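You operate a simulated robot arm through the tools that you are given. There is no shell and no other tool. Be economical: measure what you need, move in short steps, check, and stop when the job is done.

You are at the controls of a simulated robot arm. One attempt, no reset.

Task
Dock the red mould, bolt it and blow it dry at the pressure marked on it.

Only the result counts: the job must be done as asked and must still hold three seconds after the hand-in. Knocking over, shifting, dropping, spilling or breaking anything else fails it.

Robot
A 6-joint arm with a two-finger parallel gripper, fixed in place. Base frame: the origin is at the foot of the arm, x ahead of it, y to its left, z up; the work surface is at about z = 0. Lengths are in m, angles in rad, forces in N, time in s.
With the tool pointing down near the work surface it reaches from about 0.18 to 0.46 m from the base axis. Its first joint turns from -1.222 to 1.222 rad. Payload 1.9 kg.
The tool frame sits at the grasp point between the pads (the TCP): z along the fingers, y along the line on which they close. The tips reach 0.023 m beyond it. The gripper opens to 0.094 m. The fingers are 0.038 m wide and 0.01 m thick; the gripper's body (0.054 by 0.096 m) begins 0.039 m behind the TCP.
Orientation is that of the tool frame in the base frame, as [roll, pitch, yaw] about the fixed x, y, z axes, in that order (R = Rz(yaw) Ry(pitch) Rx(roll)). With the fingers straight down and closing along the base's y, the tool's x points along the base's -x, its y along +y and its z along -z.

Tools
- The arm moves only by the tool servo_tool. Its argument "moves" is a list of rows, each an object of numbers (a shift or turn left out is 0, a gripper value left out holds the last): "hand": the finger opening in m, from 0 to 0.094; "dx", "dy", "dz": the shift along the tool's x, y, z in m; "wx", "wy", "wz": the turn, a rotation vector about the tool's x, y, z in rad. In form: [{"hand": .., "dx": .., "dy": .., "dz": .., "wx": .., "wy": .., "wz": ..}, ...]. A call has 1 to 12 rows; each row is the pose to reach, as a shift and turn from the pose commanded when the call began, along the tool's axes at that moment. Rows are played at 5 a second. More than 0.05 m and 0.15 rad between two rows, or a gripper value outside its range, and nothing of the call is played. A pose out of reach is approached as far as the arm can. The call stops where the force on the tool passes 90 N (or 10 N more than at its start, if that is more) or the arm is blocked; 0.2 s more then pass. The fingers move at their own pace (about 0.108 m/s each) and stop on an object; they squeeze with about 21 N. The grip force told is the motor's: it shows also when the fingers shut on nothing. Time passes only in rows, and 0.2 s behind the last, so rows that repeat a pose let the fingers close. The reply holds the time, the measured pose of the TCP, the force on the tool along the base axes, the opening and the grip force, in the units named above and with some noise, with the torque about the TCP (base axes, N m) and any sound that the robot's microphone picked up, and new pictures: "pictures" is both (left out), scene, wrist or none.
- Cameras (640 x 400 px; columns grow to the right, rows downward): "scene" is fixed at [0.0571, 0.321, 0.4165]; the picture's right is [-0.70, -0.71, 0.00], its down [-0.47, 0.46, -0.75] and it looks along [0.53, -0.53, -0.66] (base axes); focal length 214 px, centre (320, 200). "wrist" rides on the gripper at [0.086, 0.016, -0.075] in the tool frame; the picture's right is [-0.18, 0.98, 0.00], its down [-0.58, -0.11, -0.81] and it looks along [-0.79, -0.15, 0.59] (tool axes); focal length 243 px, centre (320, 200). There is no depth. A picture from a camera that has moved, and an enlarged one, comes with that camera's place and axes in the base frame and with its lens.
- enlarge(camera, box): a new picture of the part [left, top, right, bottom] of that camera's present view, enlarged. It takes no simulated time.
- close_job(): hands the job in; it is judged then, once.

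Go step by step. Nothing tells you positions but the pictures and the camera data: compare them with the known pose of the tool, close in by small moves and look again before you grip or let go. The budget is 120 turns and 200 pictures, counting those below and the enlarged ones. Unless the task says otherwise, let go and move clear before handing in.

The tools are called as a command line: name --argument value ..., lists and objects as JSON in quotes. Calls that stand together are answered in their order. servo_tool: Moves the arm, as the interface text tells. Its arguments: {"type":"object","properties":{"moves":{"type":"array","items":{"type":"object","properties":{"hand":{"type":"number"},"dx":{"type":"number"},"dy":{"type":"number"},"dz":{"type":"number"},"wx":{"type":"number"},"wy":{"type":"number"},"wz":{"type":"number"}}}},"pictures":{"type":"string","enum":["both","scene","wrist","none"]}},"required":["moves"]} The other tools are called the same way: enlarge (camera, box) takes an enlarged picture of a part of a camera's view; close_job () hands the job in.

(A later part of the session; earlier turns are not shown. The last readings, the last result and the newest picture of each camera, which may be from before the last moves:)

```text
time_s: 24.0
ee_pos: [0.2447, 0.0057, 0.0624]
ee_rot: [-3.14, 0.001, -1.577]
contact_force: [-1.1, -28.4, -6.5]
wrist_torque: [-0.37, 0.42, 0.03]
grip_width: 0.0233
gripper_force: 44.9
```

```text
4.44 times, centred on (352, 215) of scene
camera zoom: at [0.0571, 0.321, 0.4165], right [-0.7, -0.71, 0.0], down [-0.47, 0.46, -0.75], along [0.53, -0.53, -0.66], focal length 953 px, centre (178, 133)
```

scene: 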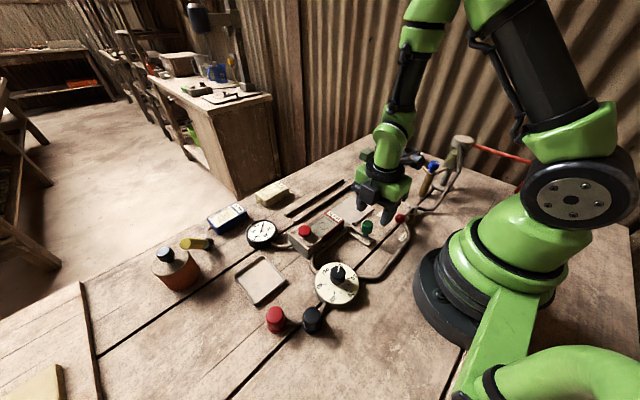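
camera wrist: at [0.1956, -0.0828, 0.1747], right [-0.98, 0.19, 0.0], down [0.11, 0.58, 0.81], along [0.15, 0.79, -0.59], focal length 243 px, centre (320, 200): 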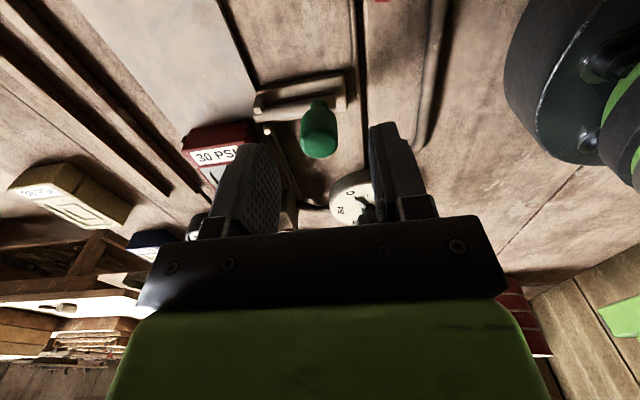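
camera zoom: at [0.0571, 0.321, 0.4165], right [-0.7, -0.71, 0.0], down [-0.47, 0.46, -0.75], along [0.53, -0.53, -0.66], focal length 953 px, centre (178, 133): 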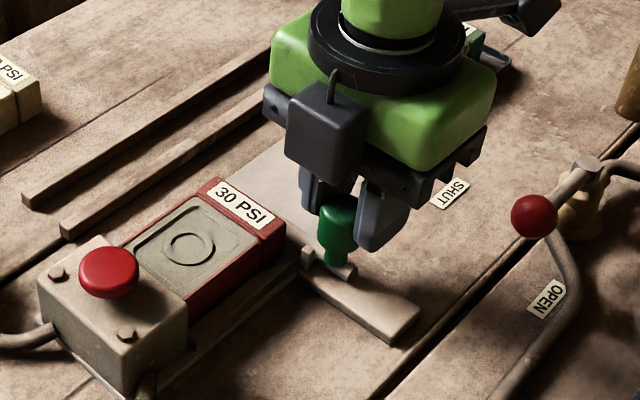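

servo_tool --moves '[{"dy": -0.003}, {"dy": -0.006}, {"dy": -0.009}, {"dy": -0.012}, {"dy": -0.012}]' --pictures "none"

enlarge --camera "scene" --box '[280, 170, 424, 260]'

```text
time_s: 25.2
ee_pos: [0.2553, 0.0054, 0.0626]
ee_rot: [3.138, -0.001, -1.579]
contact_force: [-23.4, -9.8, 28.6]
wrist_torque: [0.21, -0.19, 0.26]
grip_width: 0.0231
gripper_force: 44.8
```

```text
4.44 times, centred on (352, 215) of scene
camera zoom: at [0.057, 0.321, 0.4165], right [-0.7, -0.71, 0.0], down [-0.47, 0.46, -0.75], along [0.53, -0.53, -0.66], focal length 953 px, centre (178, 133)
```

zoom: 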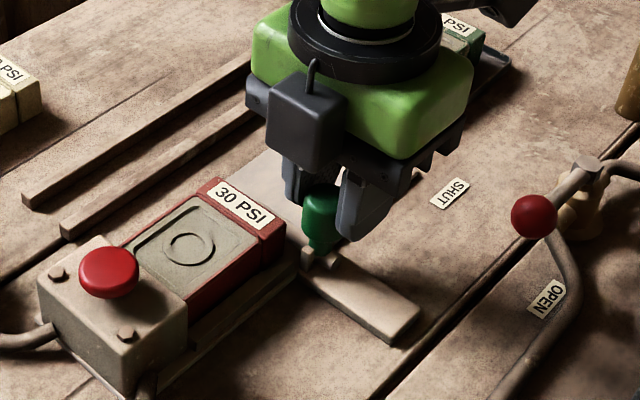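

servo_tool --moves '[{"dy": 0.0}]' --pictures "wrist"

enlarge --camera "wrist" --box '[200, 90, 392, 210]'

enlarge --camera "scene" --box '[310, 195, 374, 235]'

```text
time_s: 25.6
ee_pos: [0.255, 0.0053, 0.0609]
ee_rot: [3.138, -0.002, -1.577]
contact_force: [-27.6, -0.3, 29.8]
wrist_torque: [0.31, -0.11, 0.28]
grip_width: 0.023
gripper_force: 45.2
camera wrist: at [0.2397, -0.0812, 0.1377], right [-0.98, 0.19, 0.0], down [0.12, 0.58, 0.81], along [0.15, 0.79, -0.59], focal length 243 px, centre (320, 200)
```

wrist: 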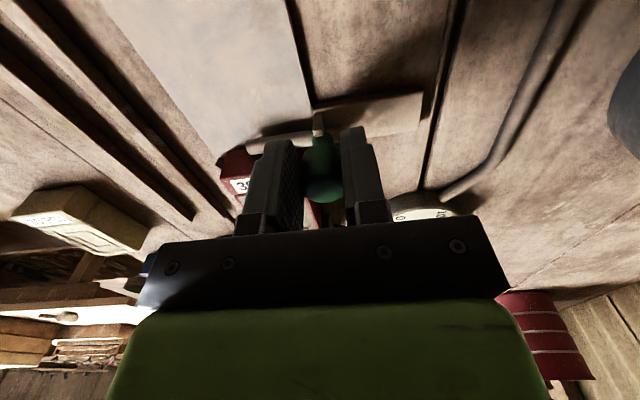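

```text
3.33 times, centred on (296, 150) of wrist
camera zoom: at [0.2397, -0.0812, 0.1377], right [-0.98, 0.19, 0.0], down [0.12, 0.58, 0.81], along [0.15, 0.79, -0.59], focal length 809 px, centre (400, 367)
```

zoom: 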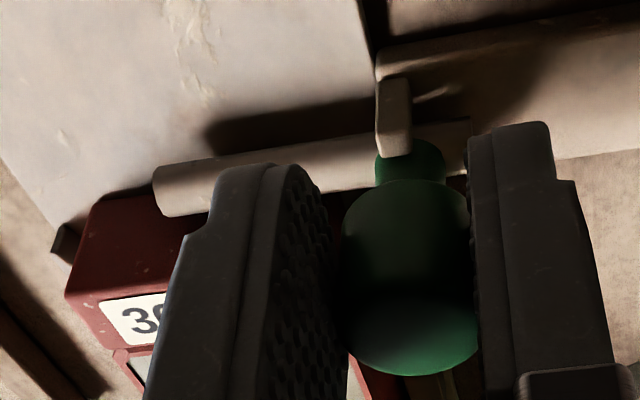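

```text
10.00 times, centred on (342, 215) of scene
camera zoom: at [0.057, 0.321, 0.4165], right [-0.7, -0.71, 0.0], down [-0.47, 0.46, -0.75], along [0.53, -0.53, -0.66], focal length 2145 px, centre (100, 50)
```

zoom: 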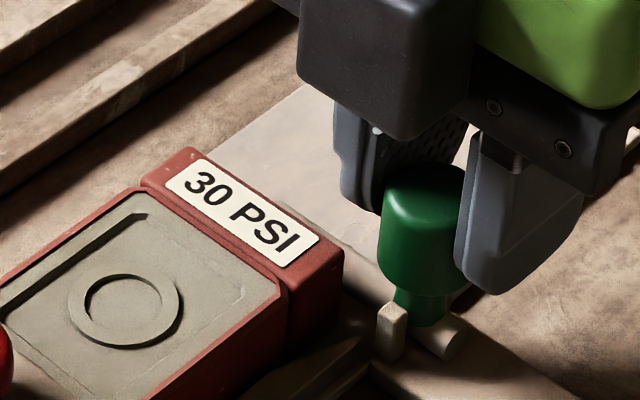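

The bolt's stem is against its posts and the rod spans the mould's rear. I'll release and rise.

servo_tool --moves '[{"dy": 0.001, "hand": 0.04}, {"dy": 0.001, "hand": 0.04}, {"dy": 0.001, "dz": -0.04}, {"dy": 0.001, "dz": -0.08}, {"dy": 0.001, "dz": -0.12}, {"dy": 0.001, "dz": -0.12}]' --pictures "both"

enlarge --camera "scene" --box '[280, 185, 392, 255]'

enlarge --camera "wrist" --box '[200, 20, 392, 140]'

```text
time_s: 27.0
ee_pos: [0.2561, 0.0058, 0.1836]
ee_rot: [-3.139, 0.0, -1.577]
contact_force: [0.1, 0.8, 0.7]
wrist_torque: [0.01, 0.02, 0.01]
grip_width: 0.0399
gripper_force: 0.0
camera wrist: at [0.2393, -0.0812, 0.2601], right [-0.98, 0.19, 0.0], down [0.11, 0.58, 0.81], along [0.15, 0.79, -0.59], focal length 243 px, centre (320, 200)
```

scene: 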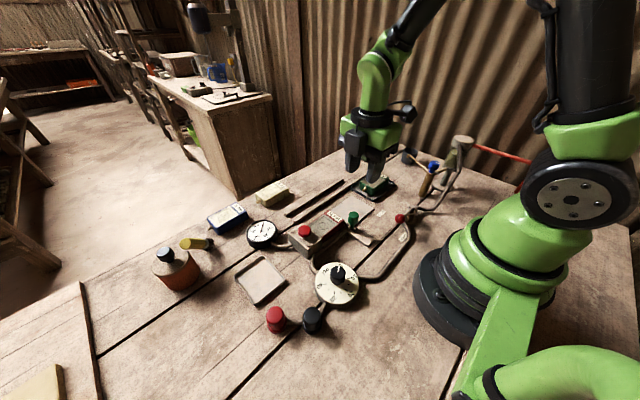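
wrist: 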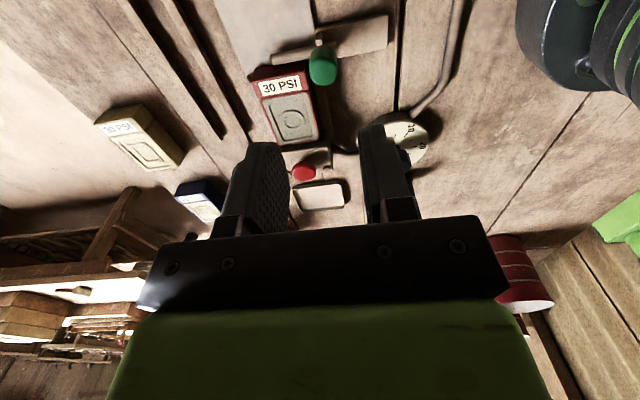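

```text
5.71 times, centred on (336, 220) of scene
camera zoom: at [0.0571, 0.321, 0.4165], right [-0.7, -0.71, 0.0], down [-0.47, 0.46, -0.75], along [0.53, -0.53, -0.66], focal length 1226 px, centre (229, 86)
```

zoom: 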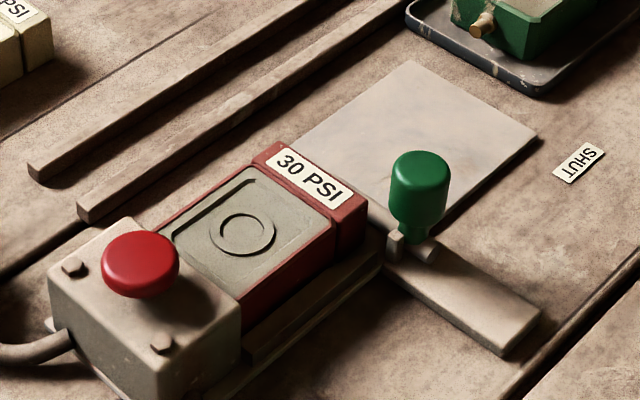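

```text
3.33 times, centred on (296, 80) of wrist
camera zoom: at [0.2393, -0.0812, 0.2601], right [-0.98, 0.19, 0.0], down [0.11, 0.58, 0.81], along [0.15, 0.79, -0.59], focal length 809 px, centre (400, 600)
```

zoom: 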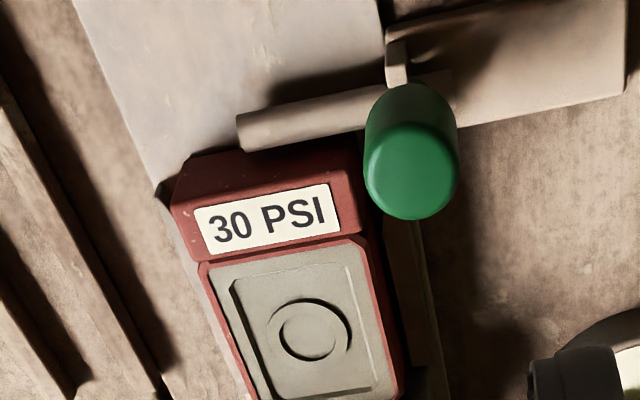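

The mould is docked and bolted. Next I'll look closely at the dial and the red and black knobs from above.

servo_tool --moves '[{"dx": -0.03, "dy": 0.015, "dz": -0.02}, {"dx": -0.06, "dy": 0.03, "dz": -0.02}, {"dx": -0.09, "dy": 0.045, "dz": -0.02}, {"dx": -0.114, "dy": 0.056, "dz": -0.02}, {"dx": -0.114, "dy": 0.056, "dz": -0.02}]' --pictures "wrist"

enlarge --camera "wrist" --box '[220, 0, 440, 137]'

enlarge --camera "scene" --box '[255, 295, 335, 345]'

```text
time_s: 28.2
ee_pos: [0.2003, 0.1211, 0.2047]
ee_rot: [-3.139, 0.0, -1.578]
contact_force: [0.8, 0.7, 0.4]
wrist_torque: [-0.01, -0.01, 0.03]
grip_width: 0.0397
gripper_force: 0.0
camera wrist: at [0.1839, 0.0338, 0.279], right [-0.98, 0.19, 0.0], down [0.11, 0.58, 0.81], along [0.15, 0.79, -0.59], focal length 243 px, centre (320, 200)
```

wrist: 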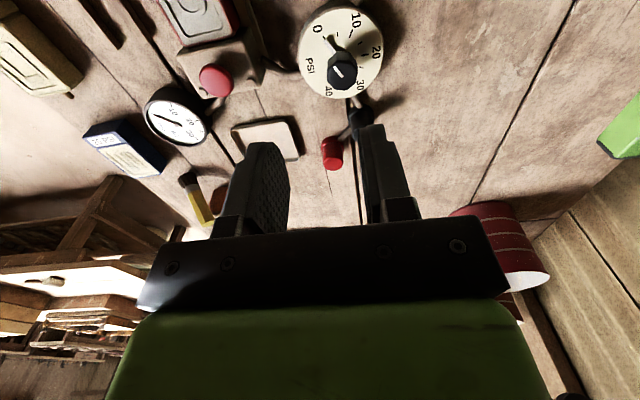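

```text
2.91 times, centred on (330, 68) of wrist
camera zoom: at [0.1839, 0.0338, 0.279], right [-0.98, 0.19, 0.0], down [0.11, 0.58, 0.81], along [0.15, 0.79, -0.59], focal length 706 px, centre (291, 582)
```

zoom: 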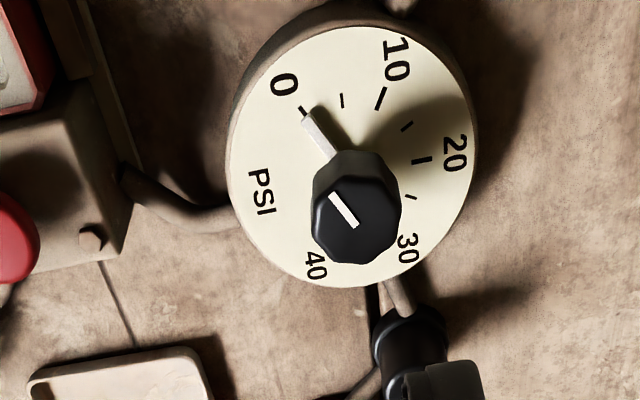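

```text
8.00 times, centred on (295, 320) of scene
camera zoom: at [0.0571, 0.321, 0.4165], right [-0.7, -0.71, 0.0], down [-0.47, 0.46, -0.75], along [0.53, -0.53, -0.66], focal length 1716 px, centre (520, -760)
```

zoom: 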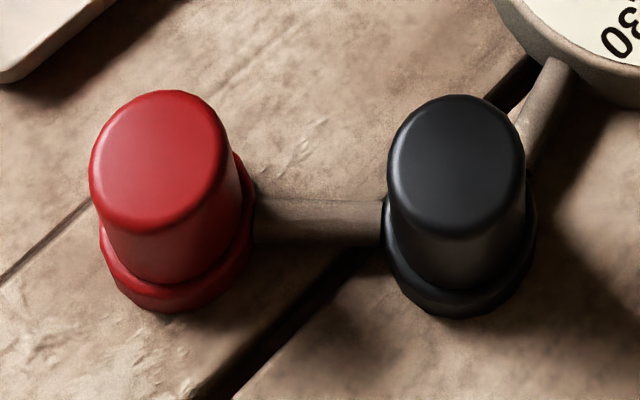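

The dial runs 60° per 10 PSI clockwise, so 30 is half a turn from 0. I'll check the filter bowl, drain tap and lever in the scene view.

enlarge --camera "scene" --box '[420, 125, 484, 165]'

enlarge --camera "scene" --box '[395, 140, 459, 180]'

enlarge --camera "scene" --box '[372, 195, 436, 235]'

```text
10.00 times, centred on (452, 145) of scene
camera zoom: at [0.0571, 0.321, 0.4165], right [-0.7, -0.71, 0.0], down [-0.47, 0.46, -0.75], along [0.53, -0.53, -0.66], focal length 2145 px, centre (-1000, 750)
```

zoom: 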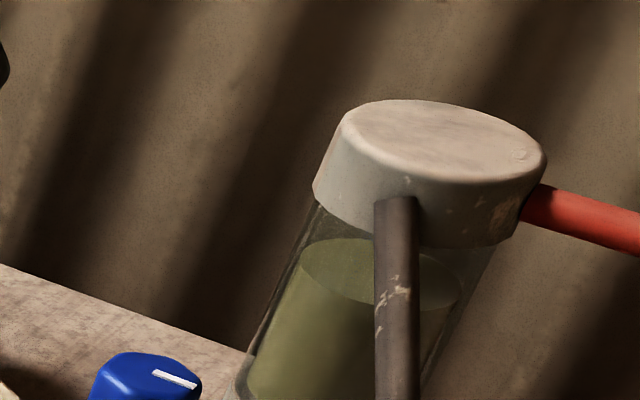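

```text
10.00 times, centred on (427, 160) of scene
camera zoom: at [0.0571, 0.321, 0.4165], right [-0.7, -0.71, 0.0], down [-0.47, 0.46, -0.75], along [0.53, -0.53, -0.66], focal length 2145 px, centre (-750, 600)
```

zoom: 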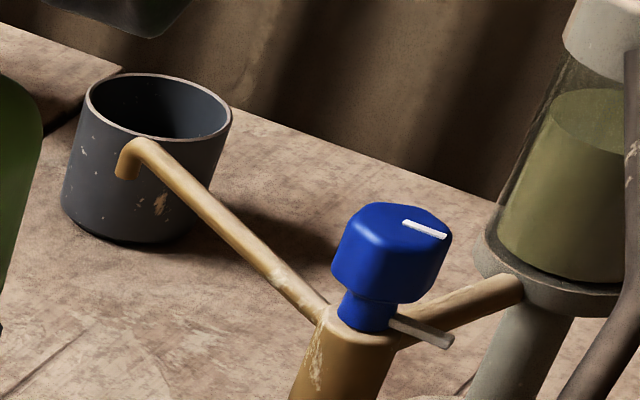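

```text
10.00 times, centred on (404, 215) of scene
camera zoom: at [0.0571, 0.321, 0.4165], right [-0.7, -0.71, 0.0], down [-0.47, 0.46, -0.75], along [0.53, -0.53, -0.66], focal length 2145 px, centre (-520, 50)
```

zoom: 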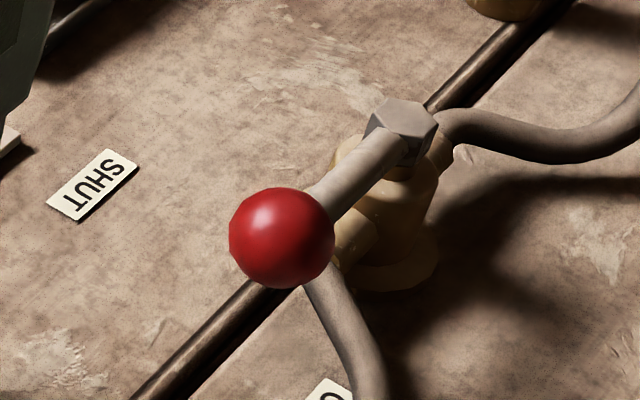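

The filter bowl is nearly full of water and has a drain tap with a cup under the spout. It needs draining before I blow anything dry. I'll go over and look closely.

servo_tool --moves '[{"dz": -0.045, "wz": 0.14}, {"dx": 0.03, "dy": -0.005, "dz": -0.08, "wz": 0.28}, {"dx": 0.06, "dy": -0.01, "dz": -0.1, "wz": 0.42}, {"dx": 0.09, "dy": -0.015, "dz": -0.1, "wz": 0.56}, {"dx": 0.12, "dy": -0.02, "dz": -0.1, "wz": 0.7}, {"dx": 0.15, "dy": -0.02, "dz": -0.1, "wz": 0.84}, {"dx": 0.18, "dy": -0.02, "dz": -0.1, "wz": 0.98}, {"dx": 0.21, "dy": -0.02, "dz": -0.1, "wz": 1.12}, {"dx": 0.23, "dy": -0.02, "dz": -0.1, "wz": 1.26}, {"dx": 0.24, "dy": -0.02, "dz": -0.1, "wz": 1.4}, {"dx": 0.24, "dy": -0.02, "dz": -0.1, "wz": 1.54}, {"dx": 0.24, "dy": -0.02, "dz": -0.1, "wz": 1.57}]' --pictures "none"

servo_tool --moves '[{"wz": 0.14}, {"wz": 0.28}, {"wz": 0.42}, {"wz": 0.56}, {"wz": 0.7}, {"wz": 0.84}, {"wz": 0.98}, {"wz": 1.12}, {"wz": 1.26}, {"wz": 1.4}, {"wz": 1.54}, {"wz": 1.58}]' --pictures "wrist"

```text
time_s: 30.8
ee_pos: [0.2179, -0.1204, 0.3024]
ee_rot: [3.141, 0.001, 3.133]
contact_force: [0.2, -0.4, -0.4]
wrist_torque: [-0.04, 0.02, 0.01]
grip_width: 0.0399
gripper_force: 0.1
```

```text
time_s: 33.4
ee_pos: [0.2174, -0.1211, 0.3026]
ee_rot: [3.14, -0.001, 1.552]
contact_force: [-0.5, 0.9, 0.4]
wrist_torque: [0.05, -0.01, 0.02]
grip_width: 0.0399
gripper_force: 0.1
camera wrist: at [0.237, -0.0346, 0.3782], right [0.98, -0.2, 0.0], down [-0.12, -0.58, 0.81], along [-0.16, -0.79, -0.59], focal length 243 px, centre (320, 200)
```

wrist: 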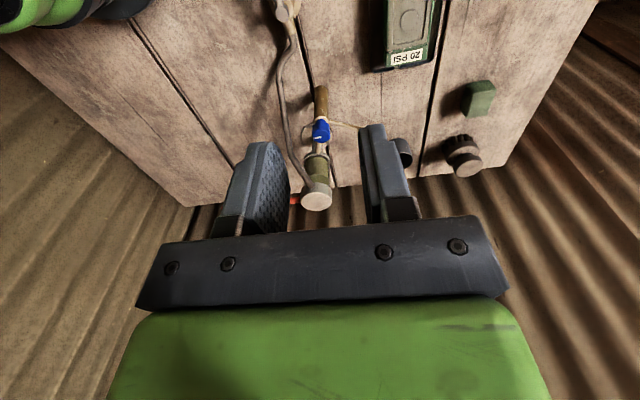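

enlarge --camera "wrist" --box '[256, 70, 416, 170]'

enlarge --camera "wrist" --box '[288, 110, 352, 150]'

```text
4.00 times, centred on (336, 120) of wrist
camera zoom: at [0.237, -0.0346, 0.3782], right [0.98, -0.2, 0.0], down [-0.12, -0.58, 0.81], along [-0.16, -0.79, -0.59], focal length 970 px, centre (256, 520)
```

zoom: 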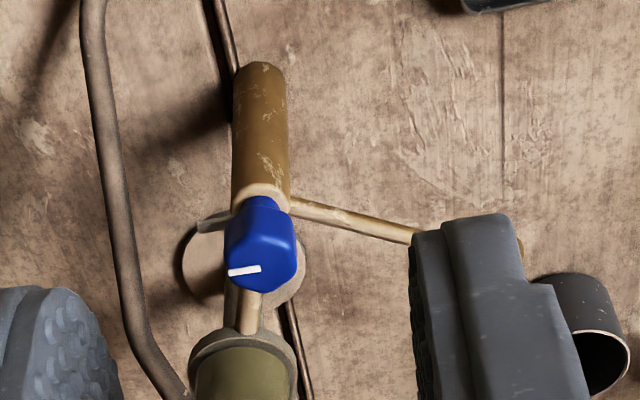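

```text
10.00 times, centred on (320, 130) of wrist
camera zoom: at [0.237, -0.0346, 0.3782], right [0.98, -0.2, 0.0], down [-0.12, -0.58, 0.81], along [-0.16, -0.79, -0.59], focal length 2426 px, centre (320, 900)
```

zoom: 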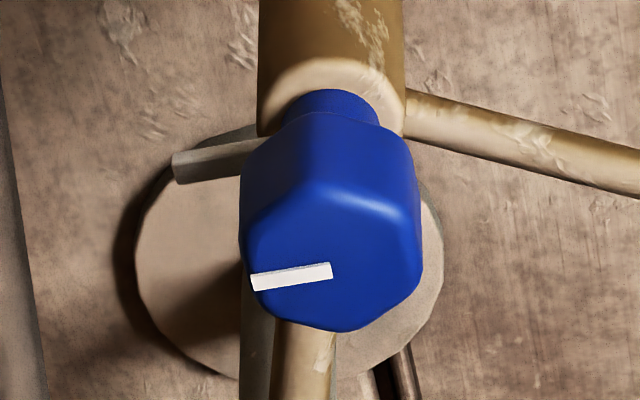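

The blue tap knob is near (0.194, -0.250) with its top at z 0.107 and its flats facing ±x. I'll go down to grip it.

servo_tool --moves '[{"dx": -0.03, "dy": -0.005, "hand": 0.05}, {"dx": -0.07, "dy": -0.01, "dz": 0.02}, {"dx": -0.1, "dy": -0.015, "dz": 0.05}, {"dx": -0.1293, "dy": -0.021, "dz": 0.09, "wz": -0.019}, {"dx": -0.1293, "dy": -0.021, "dz": 0.13, "wz": -0.019}, {"dx": -0.1293, "dy": -0.021, "dz": 0.15, "wz": -0.019}, {"dx": -0.1293, "dy": -0.021, "dz": 0.15, "wz": -0.019}]' --pictures "both"

enlarge --camera "scene" --box '[380, 110, 508, 190]'

enlarge --camera "wrist" --box '[200, 60, 456, 220]'

```text
time_s: 35.0
ee_pos: [0.1978, -0.2505, 0.1534]
ee_rot: [3.14, 0.0, 1.574]
contact_force: [-0.5, 0.1, -1.0]
wrist_torque: [-0.02, -0.02, 0.0]
grip_width: 0.05
gripper_force: 0.1
camera wrist: at [0.2135, -0.1637, 0.229], right [0.98, -0.18, 0.0], down [-0.11, -0.58, 0.81], along [-0.14, -0.79, -0.59], focal length 243 px, centre (320, 200)
```

scene: 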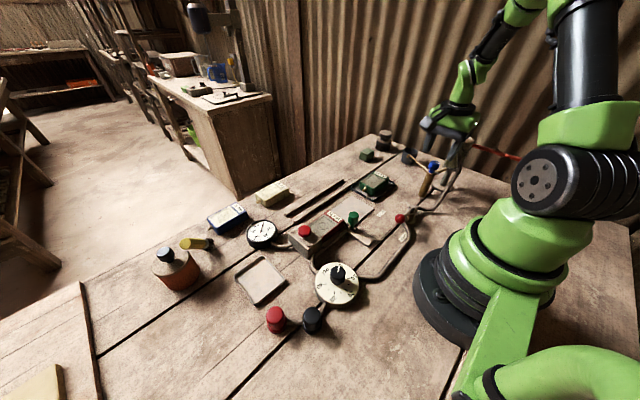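
wrist: 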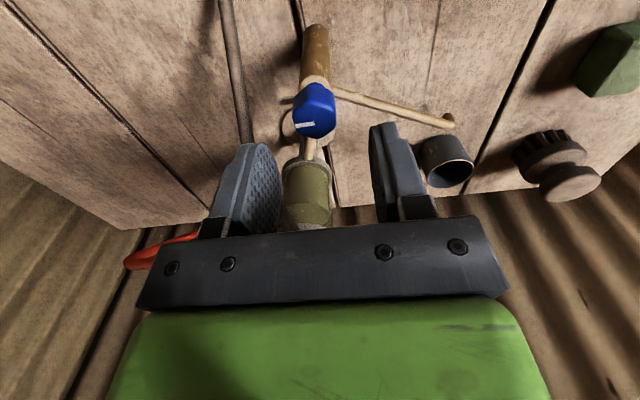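

```text
5.00 times, centred on (444, 150) of scene
camera zoom: at [0.0571, 0.321, 0.4165], right [-0.7, -0.71, 0.0], down [-0.47, 0.46, -0.75], along [0.53, -0.53, -0.66], focal length 1072 px, centre (-300, 450)
```

zoom: 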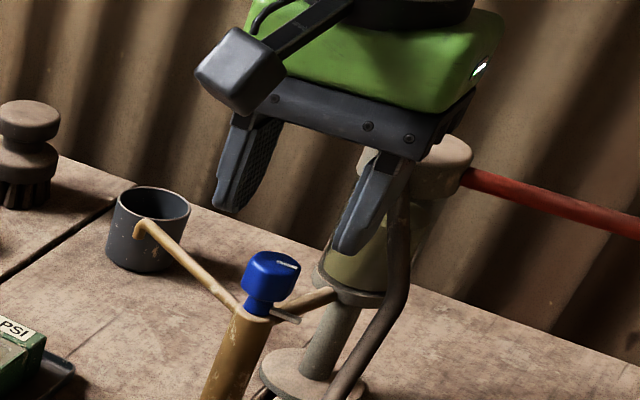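

```text
2.50 times, centred on (328, 140) of wrist
camera zoom: at [0.2135, -0.1637, 0.229], right [0.98, -0.18, 0.0], down [-0.11, -0.58, 0.81], along [-0.14, -0.79, -0.59], focal length 606 px, centre (300, 350)
```

zoom: 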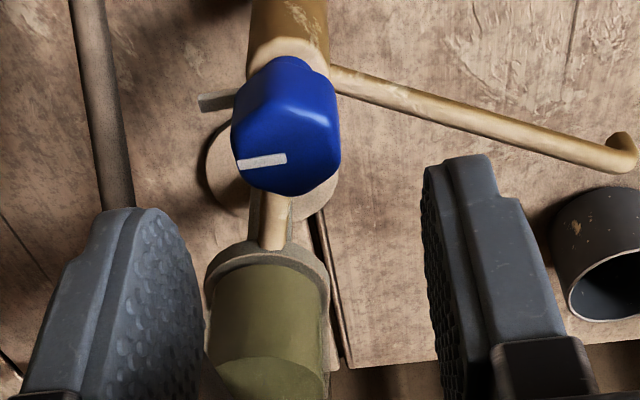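

Triangulating, the spout end is at about (0.277, -0.272, 0.09) but the cup is near (0.313, -0.375), so it isn't under the spout. The cup has to be placed there before draining. I'll rise and reorient to approach the cup with the tool tilted.

servo_tool --moves '[{"dz": -0.04}, {"dz": -0.08}, {"dx": 0.01, "dy": 0.03, "dz": -0.117, "wz": -0.14}, {"dx": 0.02, "dy": 0.06, "dz": -0.117, "wz": -0.28}, {"dx": 0.03, "dy": 0.09, "dz": -0.117, "wz": -0.42}, {"dx": 0.03, "dy": 0.102, "dz": -0.117, "wz": -0.56}, {"dx": 0.03, "dy": 0.102, "dz": -0.117, "wz": -0.7}, {"dx": 0.03, "dy": 0.102, "dz": -0.117, "wz": -0.84}, {"dx": 0.03, "dy": 0.102, "dz": -0.117, "wz": -0.98}, {"dx": 0.03, "dy": 0.102, "dz": -0.117, "wz": -1.12}, {"dx": 0.03, "dy": 0.102, "dz": -0.117, "wz": -1.26}, {"dx": 0.03, "dy": 0.102, "dz": -0.117, "wz": -1.4}]' --pictures "none"

servo_tool --moves '[{"wz": -0.14}, {"wz": -0.28}, {"wz": -0.42}, {"wz": -0.56}, {"wz": -0.7}, {"wz": -0.84}, {"wz": -0.98}, {"wz": -1.12}, {"wz": -1.26}, {"wz": -1.39}, {"wz": -1.39}]' --pictures "both"

```text
time_s: 37.6
ee_pos: [0.2977, -0.2187, 0.2688]
ee_rot: [-3.139, 0.002, 2.979]
contact_force: [0.9, -0.8, 0.2]
wrist_torque: [0.03, 0.0, 0.01]
grip_width: 0.0499
gripper_force: 0.0
```

```text
time_s: 40.0
ee_pos: [0.2979, -0.2177, 0.2691]
ee_rot: [-3.14, 0.001, -1.916]
contact_force: [-0.2, 0.1, -0.2]
wrist_torque: [0.0, -0.01, 0.02]
grip_width: 0.0501
gripper_force: 0.0
camera wrist: at [0.2536, -0.295, 0.3454], right [-0.86, 0.51, 0.0], down [0.3, 0.51, 0.81], along [0.41, 0.7, -0.59], focal length 243 px, centre (320, 200)
```

scene: 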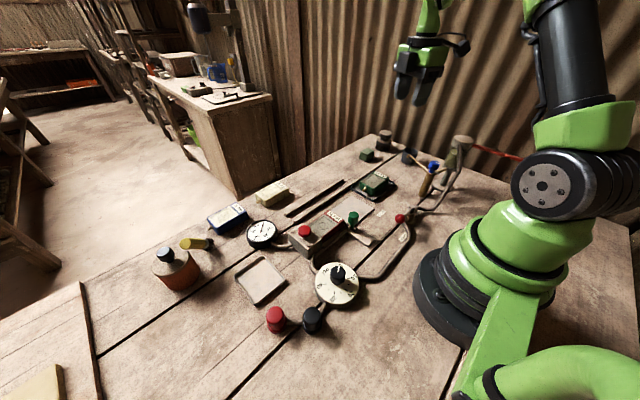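
wrist: 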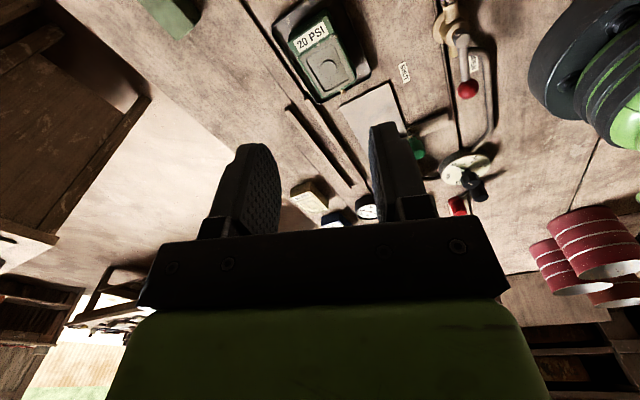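

servo_tool --moves '[{"wy": 0.13}, {"wy": 0.26}, {"wy": 0.39}, {"wy": 0.52}, {"wy": 0.65}, {"wy": 0.785, "hand": 0.08}, {"wy": 0.785}]' --pictures "both"

```text
time_s: 41.6
ee_pos: [0.2985, -0.2188, 0.2703]
ee_rot: [-3.14, -0.786, -1.92]
contact_force: [0.8, -0.4, -0.2]
wrist_torque: [-0.01, -0.03, -0.01]
grip_width: 0.0801
gripper_force: 0.0
camera wrist: at [0.2804, -0.2216, 0.3847], right [-0.88, 0.46, -0.13], down [0.44, 0.89, 0.16], along [0.19, 0.08, -0.98], focal length 243 px, centre (320, 200)
```

scene: 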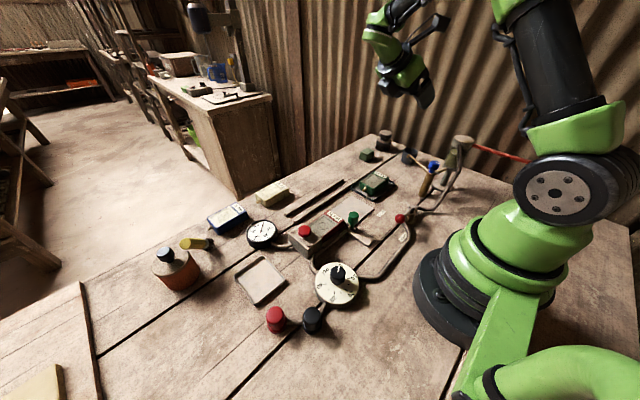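
wrist: 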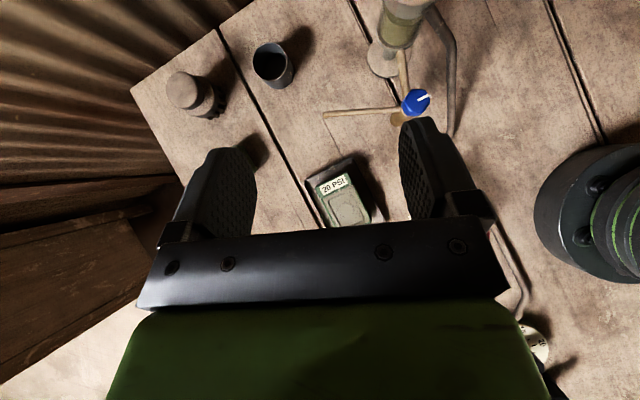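

enlarge --camera "wrist" --box '[230, 20, 470, 170]'

```text
2.67 times, centred on (350, 95) of wrist
camera zoom: at [0.2804, -0.2216, 0.3847], right [-0.88, 0.46, -0.13], down [0.44, 0.89, 0.16], along [0.19, 0.08, -0.98], focal length 647 px, centre (240, 480)
```

zoom: 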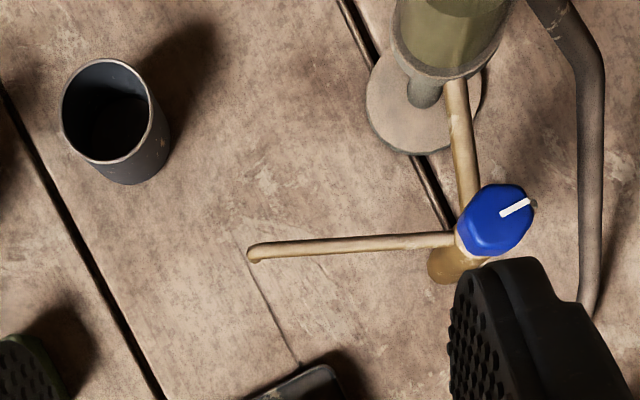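

From nearly overhead it's clear the spout end lies about (-0.034, +0.103) from the cup centre. I'll hover over the cup.

servo_tool --moves '[{"dx": 0.0015, "dy": -0.0123, "dz": 0.0333}, {"dx": 0.003, "dy": -0.0245, "dz": 0.0667}, {"dx": 0.0045, "dy": -0.0368, "dz": 0.1}, {"dx": 0.006, "dy": -0.049, "dz": 0.1333}, {"dx": 0.0075, "dy": -0.0613, "dz": 0.1667}, {"dx": 0.0091, "dy": -0.0735, "dz": 0.2}, {"dx": 0.0091, "dy": -0.0735, "dz": 0.2}]' --pictures "both"

enlarge --camera "wrist" --box '[200, 20, 456, 180]'

enlarge --camera "scene" --box '[370, 90, 498, 170]'

```text
time_s: 43.2
ee_pos: [0.3172, -0.3841, 0.1336]
ee_rot: [3.141, -0.786, -1.919]
contact_force: [-0.4, -0.5, -0.3]
wrist_torque: [-0.02, 0.03, 0.0]
grip_width: 0.08
gripper_force: 0.0
camera wrist: at [0.2992, -0.3866, 0.2494], right [-0.88, 0.46, -0.13], down [0.44, 0.89, 0.16], along [0.19, 0.08, -0.98], focal length 243 px, centre (320, 200)
```

scene: 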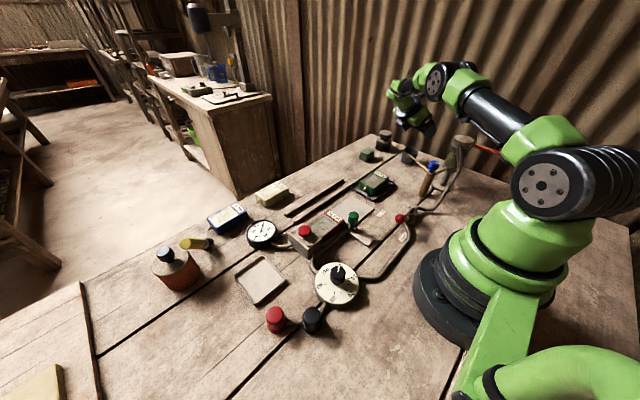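
wrist: 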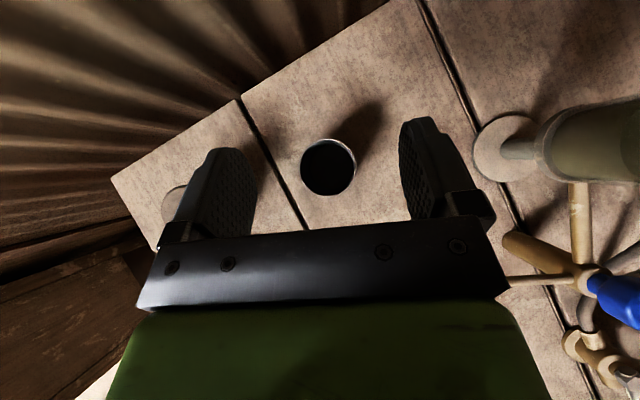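

```text
2.50 times, centred on (328, 100) of wrist
camera zoom: at [0.2992, -0.3866, 0.2494], right [-0.88, 0.46, -0.13], down [0.44, 0.89, 0.16], along [0.19, 0.08, -0.98], focal length 606 px, centre (300, 450)
```

zoom: 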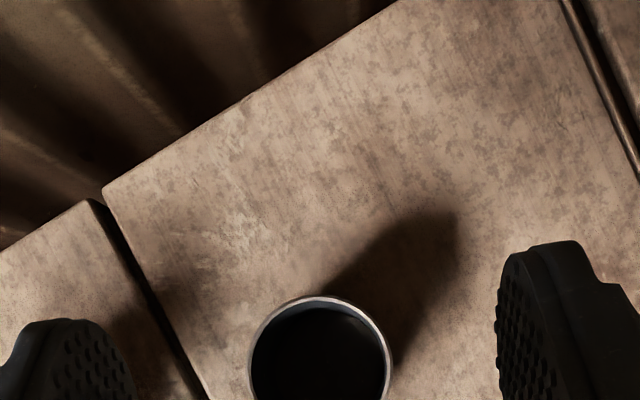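

```text
5.00 times, centred on (434, 130) of scene
camera zoom: at [0.0571, 0.321, 0.4165], right [-0.7, -0.71, 0.0], down [-0.47, 0.46, -0.75], along [0.53, -0.53, -0.66], focal length 1072 px, centre (-250, 550)
```

zoom: 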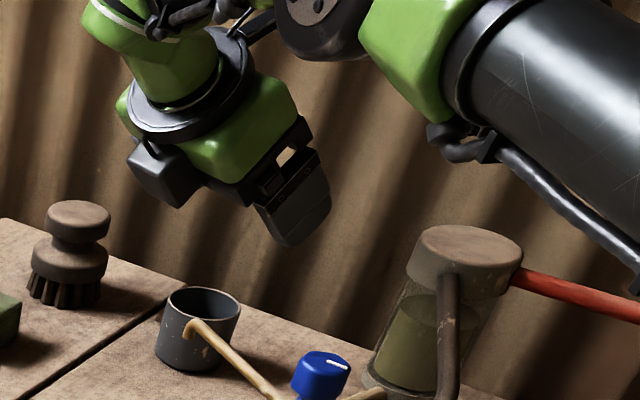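

servo_tool --moves '[{"dx": -0.016, "dy": -0.0026, "dz": 0.018, "hand": 0.07}, {"dx": -0.034, "dy": -0.0026, "dz": 0.038}, {"dx": -0.052, "dy": -0.0026, "dz": 0.057}, {"dx": -0.0645, "dy": -0.0026, "dz": 0.0707}, {"dx": -0.0645, "dy": -0.0026, "dz": 0.0707}]' --pictures "both"

enlarge --camera "scene" --box '[370, 110, 498, 190]'

```text
time_s: 44.4
ee_pos: [0.314, -0.3818, 0.0395]
ee_rot: [-3.14, -0.786, -1.918]
contact_force: [-0.6, 0.2, -0.7]
wrist_torque: [-0.01, 0.0, -0.01]
grip_width: 0.0698
gripper_force: 0.1
out of reach, approached as far as the arm can: row 4, 5
camera wrist: at [0.2966, -0.3857, 0.1542], right [-0.88, 0.46, -0.13], down [0.44, 0.89, 0.16], along [0.19, 0.08, -0.98], focal length 243 px, centre (320, 200)
```

scene: 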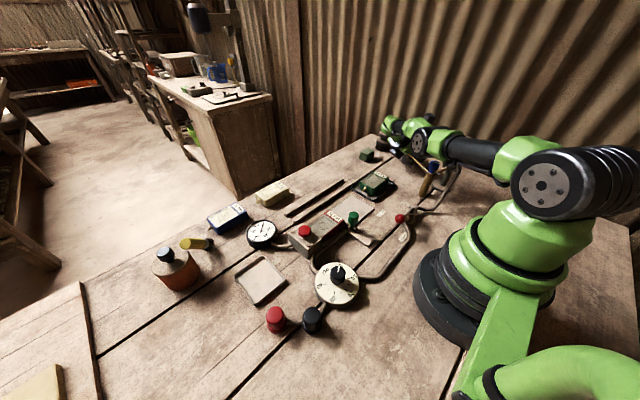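
wrist: 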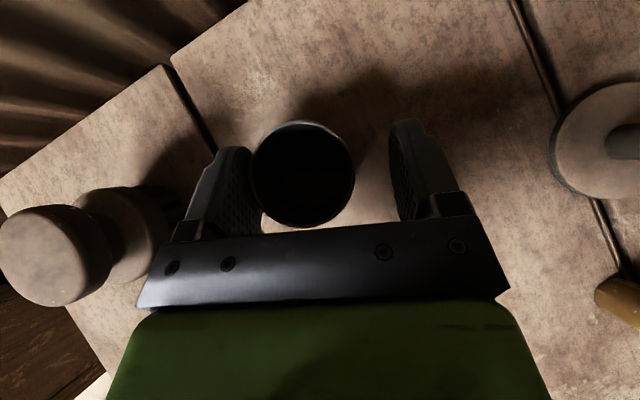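

```text
5.00 times, centred on (434, 150) of scene
camera zoom: at [0.0571, 0.321, 0.4165], right [-0.7, -0.71, 0.0], down [-0.47, 0.46, -0.75], along [0.53, -0.53, -0.66], focal length 1072 px, centre (-250, 450)
```

zoom: 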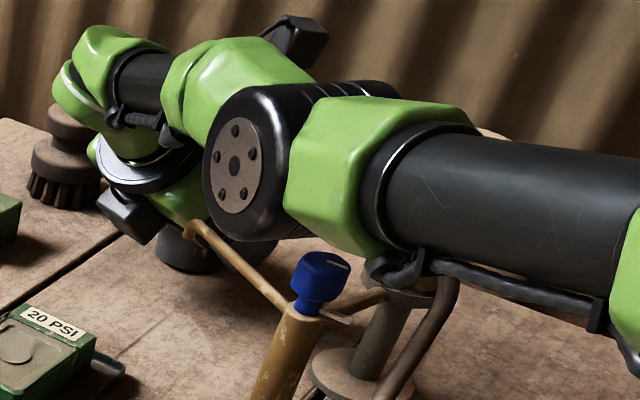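

The arm is at its reach limit but the cup is between the pads. I'll close on it.

servo_tool --moves '[{"hand": 0.03}, {"hand": 0.03}, {"hand": 0.03}, {"hand": 0.03}]' --pictures "wrist"

```text
time_s: 45.4
ee_pos: [0.3145, -0.3824, 0.0394]
ee_rot: [-3.141, -0.786, -1.92]
contact_force: [0.4, -0.5, 1.2]
wrist_torque: [-0.01, 0.05, 0.04]
grip_width: 0.0495
gripper_force: 20.7
camera wrist: at [0.2966, -0.3857, 0.1544], right [-0.88, 0.46, -0.13], down [0.44, 0.89, 0.16], along [0.19, 0.08, -0.98], focal length 243 px, centre (320, 200)
```

wrist: 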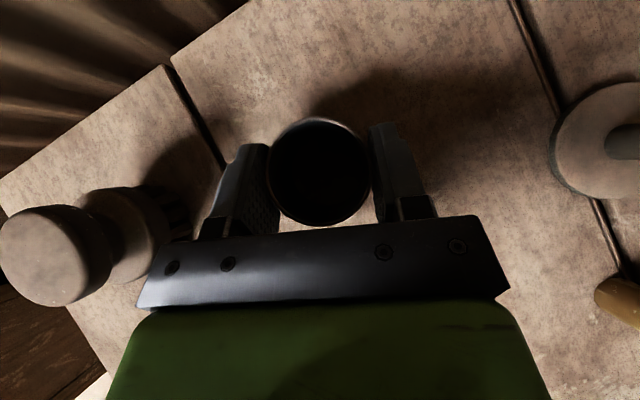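

Cup gripped at 0.0495. I'll lift it straight up.

servo_tool --moves '[{"dx": 0.0107, "dz": -0.0107}, {"dx": 0.0283, "dz": -0.0283}, {"dx": 0.0495, "dz": -0.0495}, {"dx": 0.0707, "dz": -0.0707}, {"dx": 0.0848, "dz": -0.0848}, {"dx": 0.0848, "dz": -0.0848}]' --pictures "both"

enlarge --camera "scene" --box '[370, 90, 498, 170]'

```text
time_s: 46.8
ee_pos: [0.324, -0.3928, 0.1593]
ee_rot: [-3.14, -0.785, -1.92]
contact_force: [0.2, 0.5, -1.8]
wrist_torque: [0.0, 0.02, 0.03]
grip_width: 0.0492
gripper_force: 21.0
out of reach, approached as far as the arm can: row 2, 3, 4, 5, 6
camera wrist: at [0.3072, -0.3952, 0.2741], right [-0.88, 0.46, -0.13], down [0.44, 0.89, 0.16], along [0.19, 0.08, -0.98], focal length 243 px, centre (320, 200)
```

scene: 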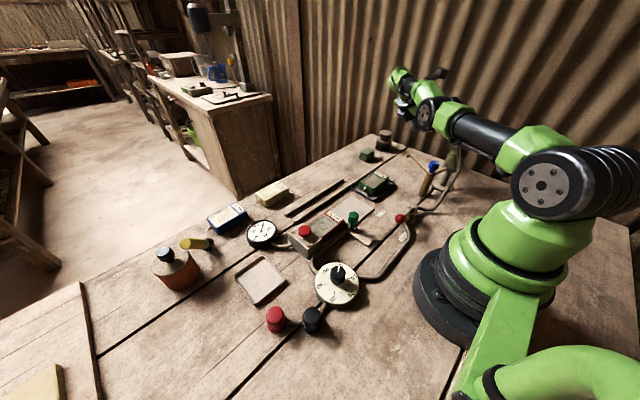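
wrist: 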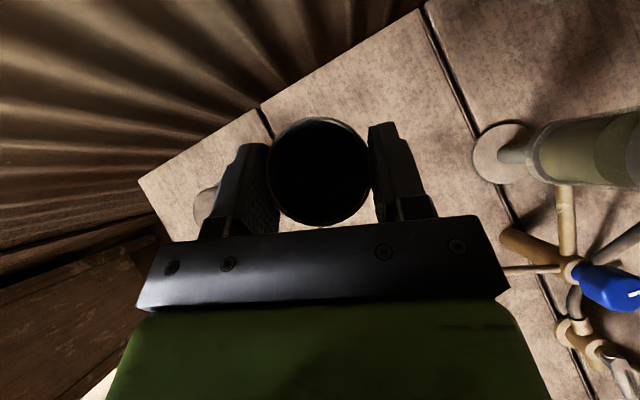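

```text
5.00 times, centred on (434, 130) of scene
camera zoom: at [0.0571, 0.321, 0.4165], right [-0.7, -0.71, 0.0], down [-0.47, 0.46, -0.75], along [0.53, -0.53, -0.66], focal length 1072 px, centre (-250, 550)
```

zoom: 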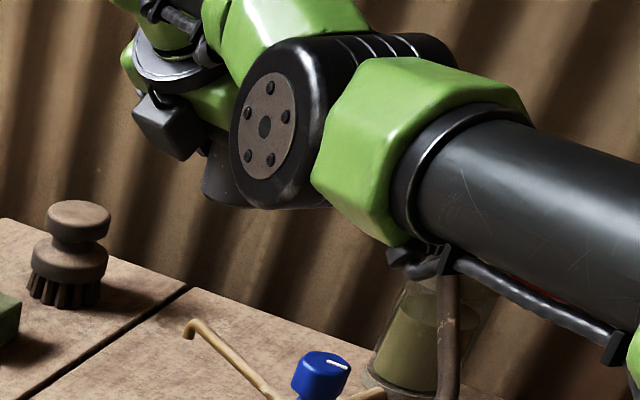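

servo_tool --moves '[{"dx": -0.018, "dy": 0.006, "dz": -0.022}, {"dx": -0.036, "dy": 0.012, "dz": -0.044}, {"dx": -0.054, "dy": 0.018, "dz": -0.066}, {"dx": -0.0714, "dy": 0.023, "dz": -0.0884}, {"dx": -0.0714, "dy": 0.023, "dz": -0.0884}]' --pictures "both"

enlarge --camera "wrist" --box '[260, 60, 516, 220]'

enlarge --camera "scene" --box '[370, 90, 498, 170]'

```text
time_s: 48.0
ee_pos: [0.3828, -0.2931, 0.1776]
ee_rot: [-3.14, -0.785, -1.919]
contact_force: [-0.9, 0.5, -0.4]
wrist_torque: [0.0, 0.02, -0.02]
grip_width: 0.0494
gripper_force: 21.1
out of reach, approached as far as the arm can: row 1, 2, 3, 4, 5
camera wrist: at [0.3651, -0.2959, 0.2922], right [-0.88, 0.46, -0.13], down [0.44, 0.89, 0.16], along [0.19, 0.08, -0.98], focal length 243 px, centre (320, 200)
```

scene: 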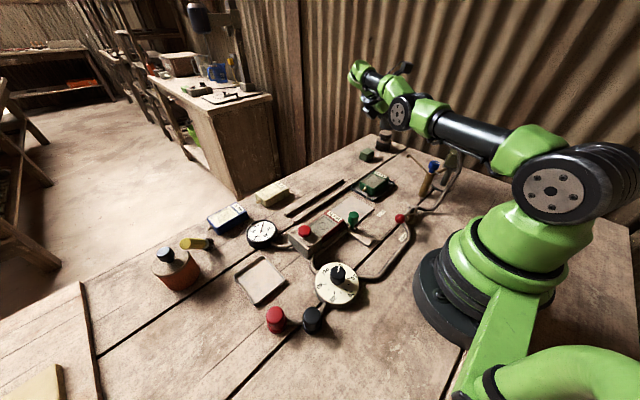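
wrist: 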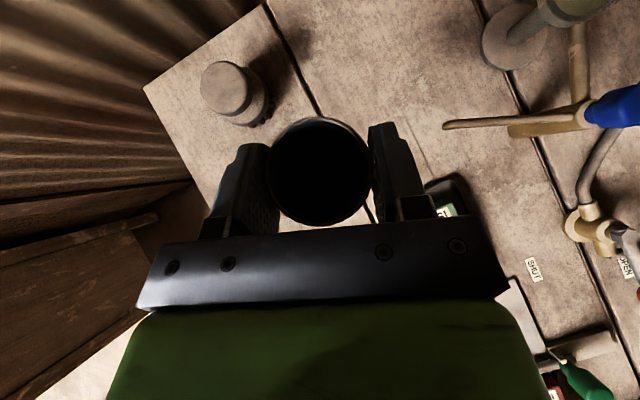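

```text
2.50 times, centred on (388, 140) of wrist
camera zoom: at [0.3651, -0.2959, 0.2922], right [-0.88, 0.46, -0.13], down [0.44, 0.89, 0.16], along [0.19, 0.08, -0.98], focal length 606 px, centre (150, 350)
```

zoom: 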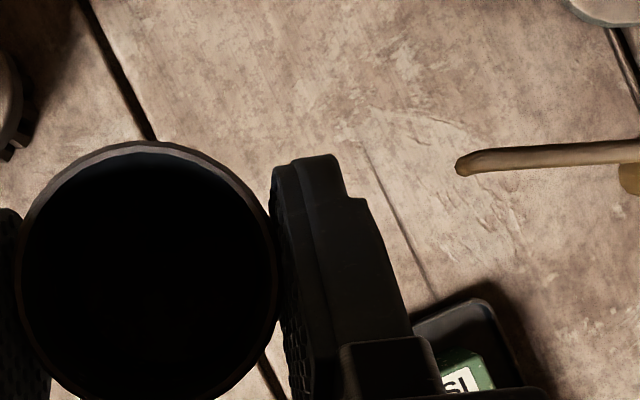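

```text
5.00 times, centred on (434, 130) of scene
camera zoom: at [0.0571, 0.321, 0.4165], right [-0.7, -0.71, 0.0], down [-0.47, 0.46, -0.75], along [0.53, -0.53, -0.66], focal length 1072 px, centre (-250, 550)
```

zoom: 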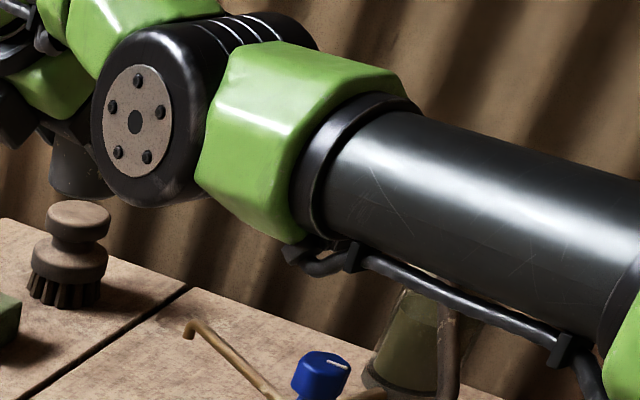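

The arm can't hold this orientation near the spout. The spout tip triangulates to (0.286, -0.287, 0.073). I'll set the cup down at a clear reachable spot near (0.39, -0.235), then re-grip it with a vertical tool.

servo_tool --moves '[{"dx": -0.008, "dy": -0.008, "dz": -0.008, "wx": 0.1, "wz": -0.1}, {"dx": -0.016, "dy": -0.016, "dz": -0.016, "wx": 0.2, "wz": -0.2}, {"dx": -0.024, "dy": -0.024, "dz": -0.024, "wx": 0.3, "wz": -0.3}, {"dx": -0.032, "dy": -0.032, "dz": -0.032, "wx": 0.4, "wz": -0.4}, {"dx": -0.04, "dy": -0.038, "dz": -0.04, "wx": 0.5, "wz": -0.5}, {"dx": -0.04, "dy": -0.038, "dz": -0.04, "wx": 0.6, "wz": -0.6}, {"dx": -0.04, "dy": -0.038, "dz": -0.04, "wx": 0.7, "wz": -0.7}, {"dx": -0.04, "dy": -0.038, "dz": -0.04, "wx": 0.742, "wz": -0.742}, {"dx": -0.04, "dy": -0.038, "dz": -0.04, "wx": 0.742, "wz": -0.742}]' --pictures "both"

```text
time_s: 50.0
ee_pos: [0.4728, -0.311, 0.2085]
ee_rot: [-3.141, -0.787, -0.947]
contact_force: [-0.1, -0.5, -0.7]
wrist_torque: [-0.01, 0.05, 0.0]
grip_width: 0.0493
gripper_force: 21.3
out of reach, approached as far as the arm can: row 1, 2, 3, 4, 5, 6, 7, 8, 9
camera wrist: at [0.466, -0.3274, 0.3238], right [-0.87, -0.47, -0.13], down [-0.48, 0.86, 0.16], along [0.04, 0.2, -0.98], focal length 243 px, centre (320, 200)
```

scene: 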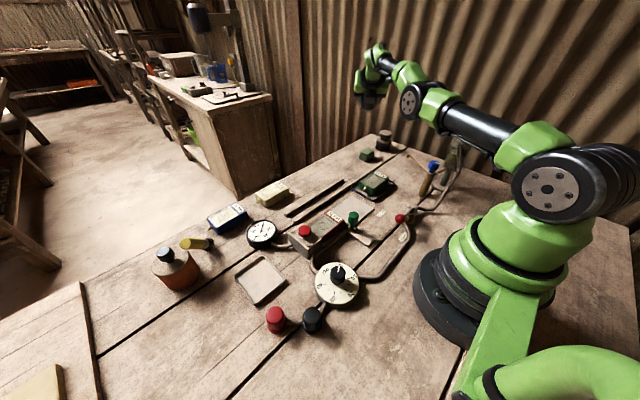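
wrist: 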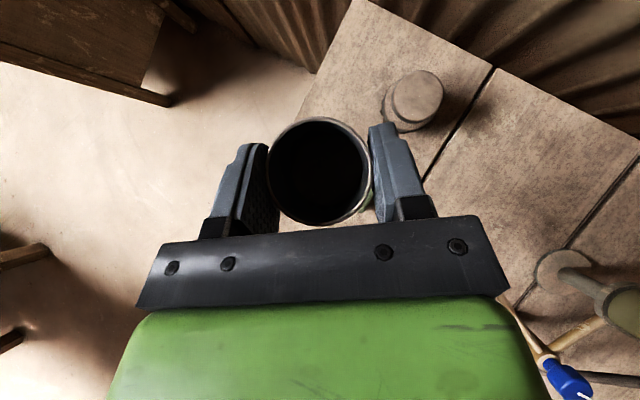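

The arm is stuck in an awkward branch, further out than commanded. I'll raise and draw in with the same orientation to recover.

servo_tool --moves '[{"dx": 0.006, "dy": 0.005, "dz": -0.02}, {"dx": 0.012, "dy": 0.01, "dz": -0.04}, {"dx": 0.018, "dy": 0.015, "dz": -0.06}, {"dx": 0.024, "dy": 0.02, "dz": -0.08}, {"dx": 0.03, "dy": 0.025, "dz": -0.1}, {"dx": 0.033, "dy": 0.028, "dz": -0.1226}, {"dx": 0.033, "dy": 0.028, "dz": -0.1226}, {"dx": 0.033, "dy": 0.028, "dz": -0.1226}]' --pictures "scene"

enlarge --camera "scene" --box '[330, 20, 490, 120]'

```text
time_s: 51.8
ee_pos: [0.4135, -0.2743, 0.3168]
ee_rot: [3.141, -0.786, -0.951]
contact_force: [-0.3, -0.2, -0.8]
wrist_torque: [-0.05, 0.01, -0.03]
grip_width: 0.0494
gripper_force: 21.0
out of reach, approached as far as the arm can: row 1, 2
```

scene: 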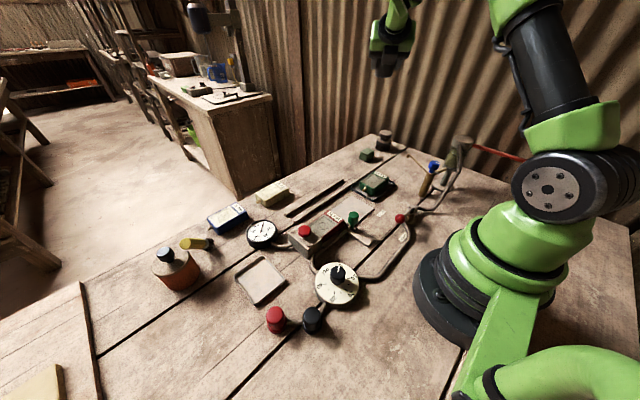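

```text
4.00 times, centred on (410, 70) of scene
camera zoom: at [0.0571, 0.321, 0.4165], right [-0.7, -0.71, 0.0], down [-0.47, 0.46, -0.75], along [0.53, -0.53, -0.66], focal length 858 px, centre (-40, 720)
```

zoom: 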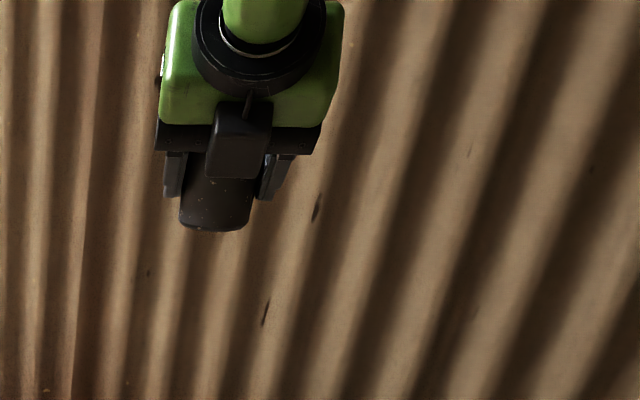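

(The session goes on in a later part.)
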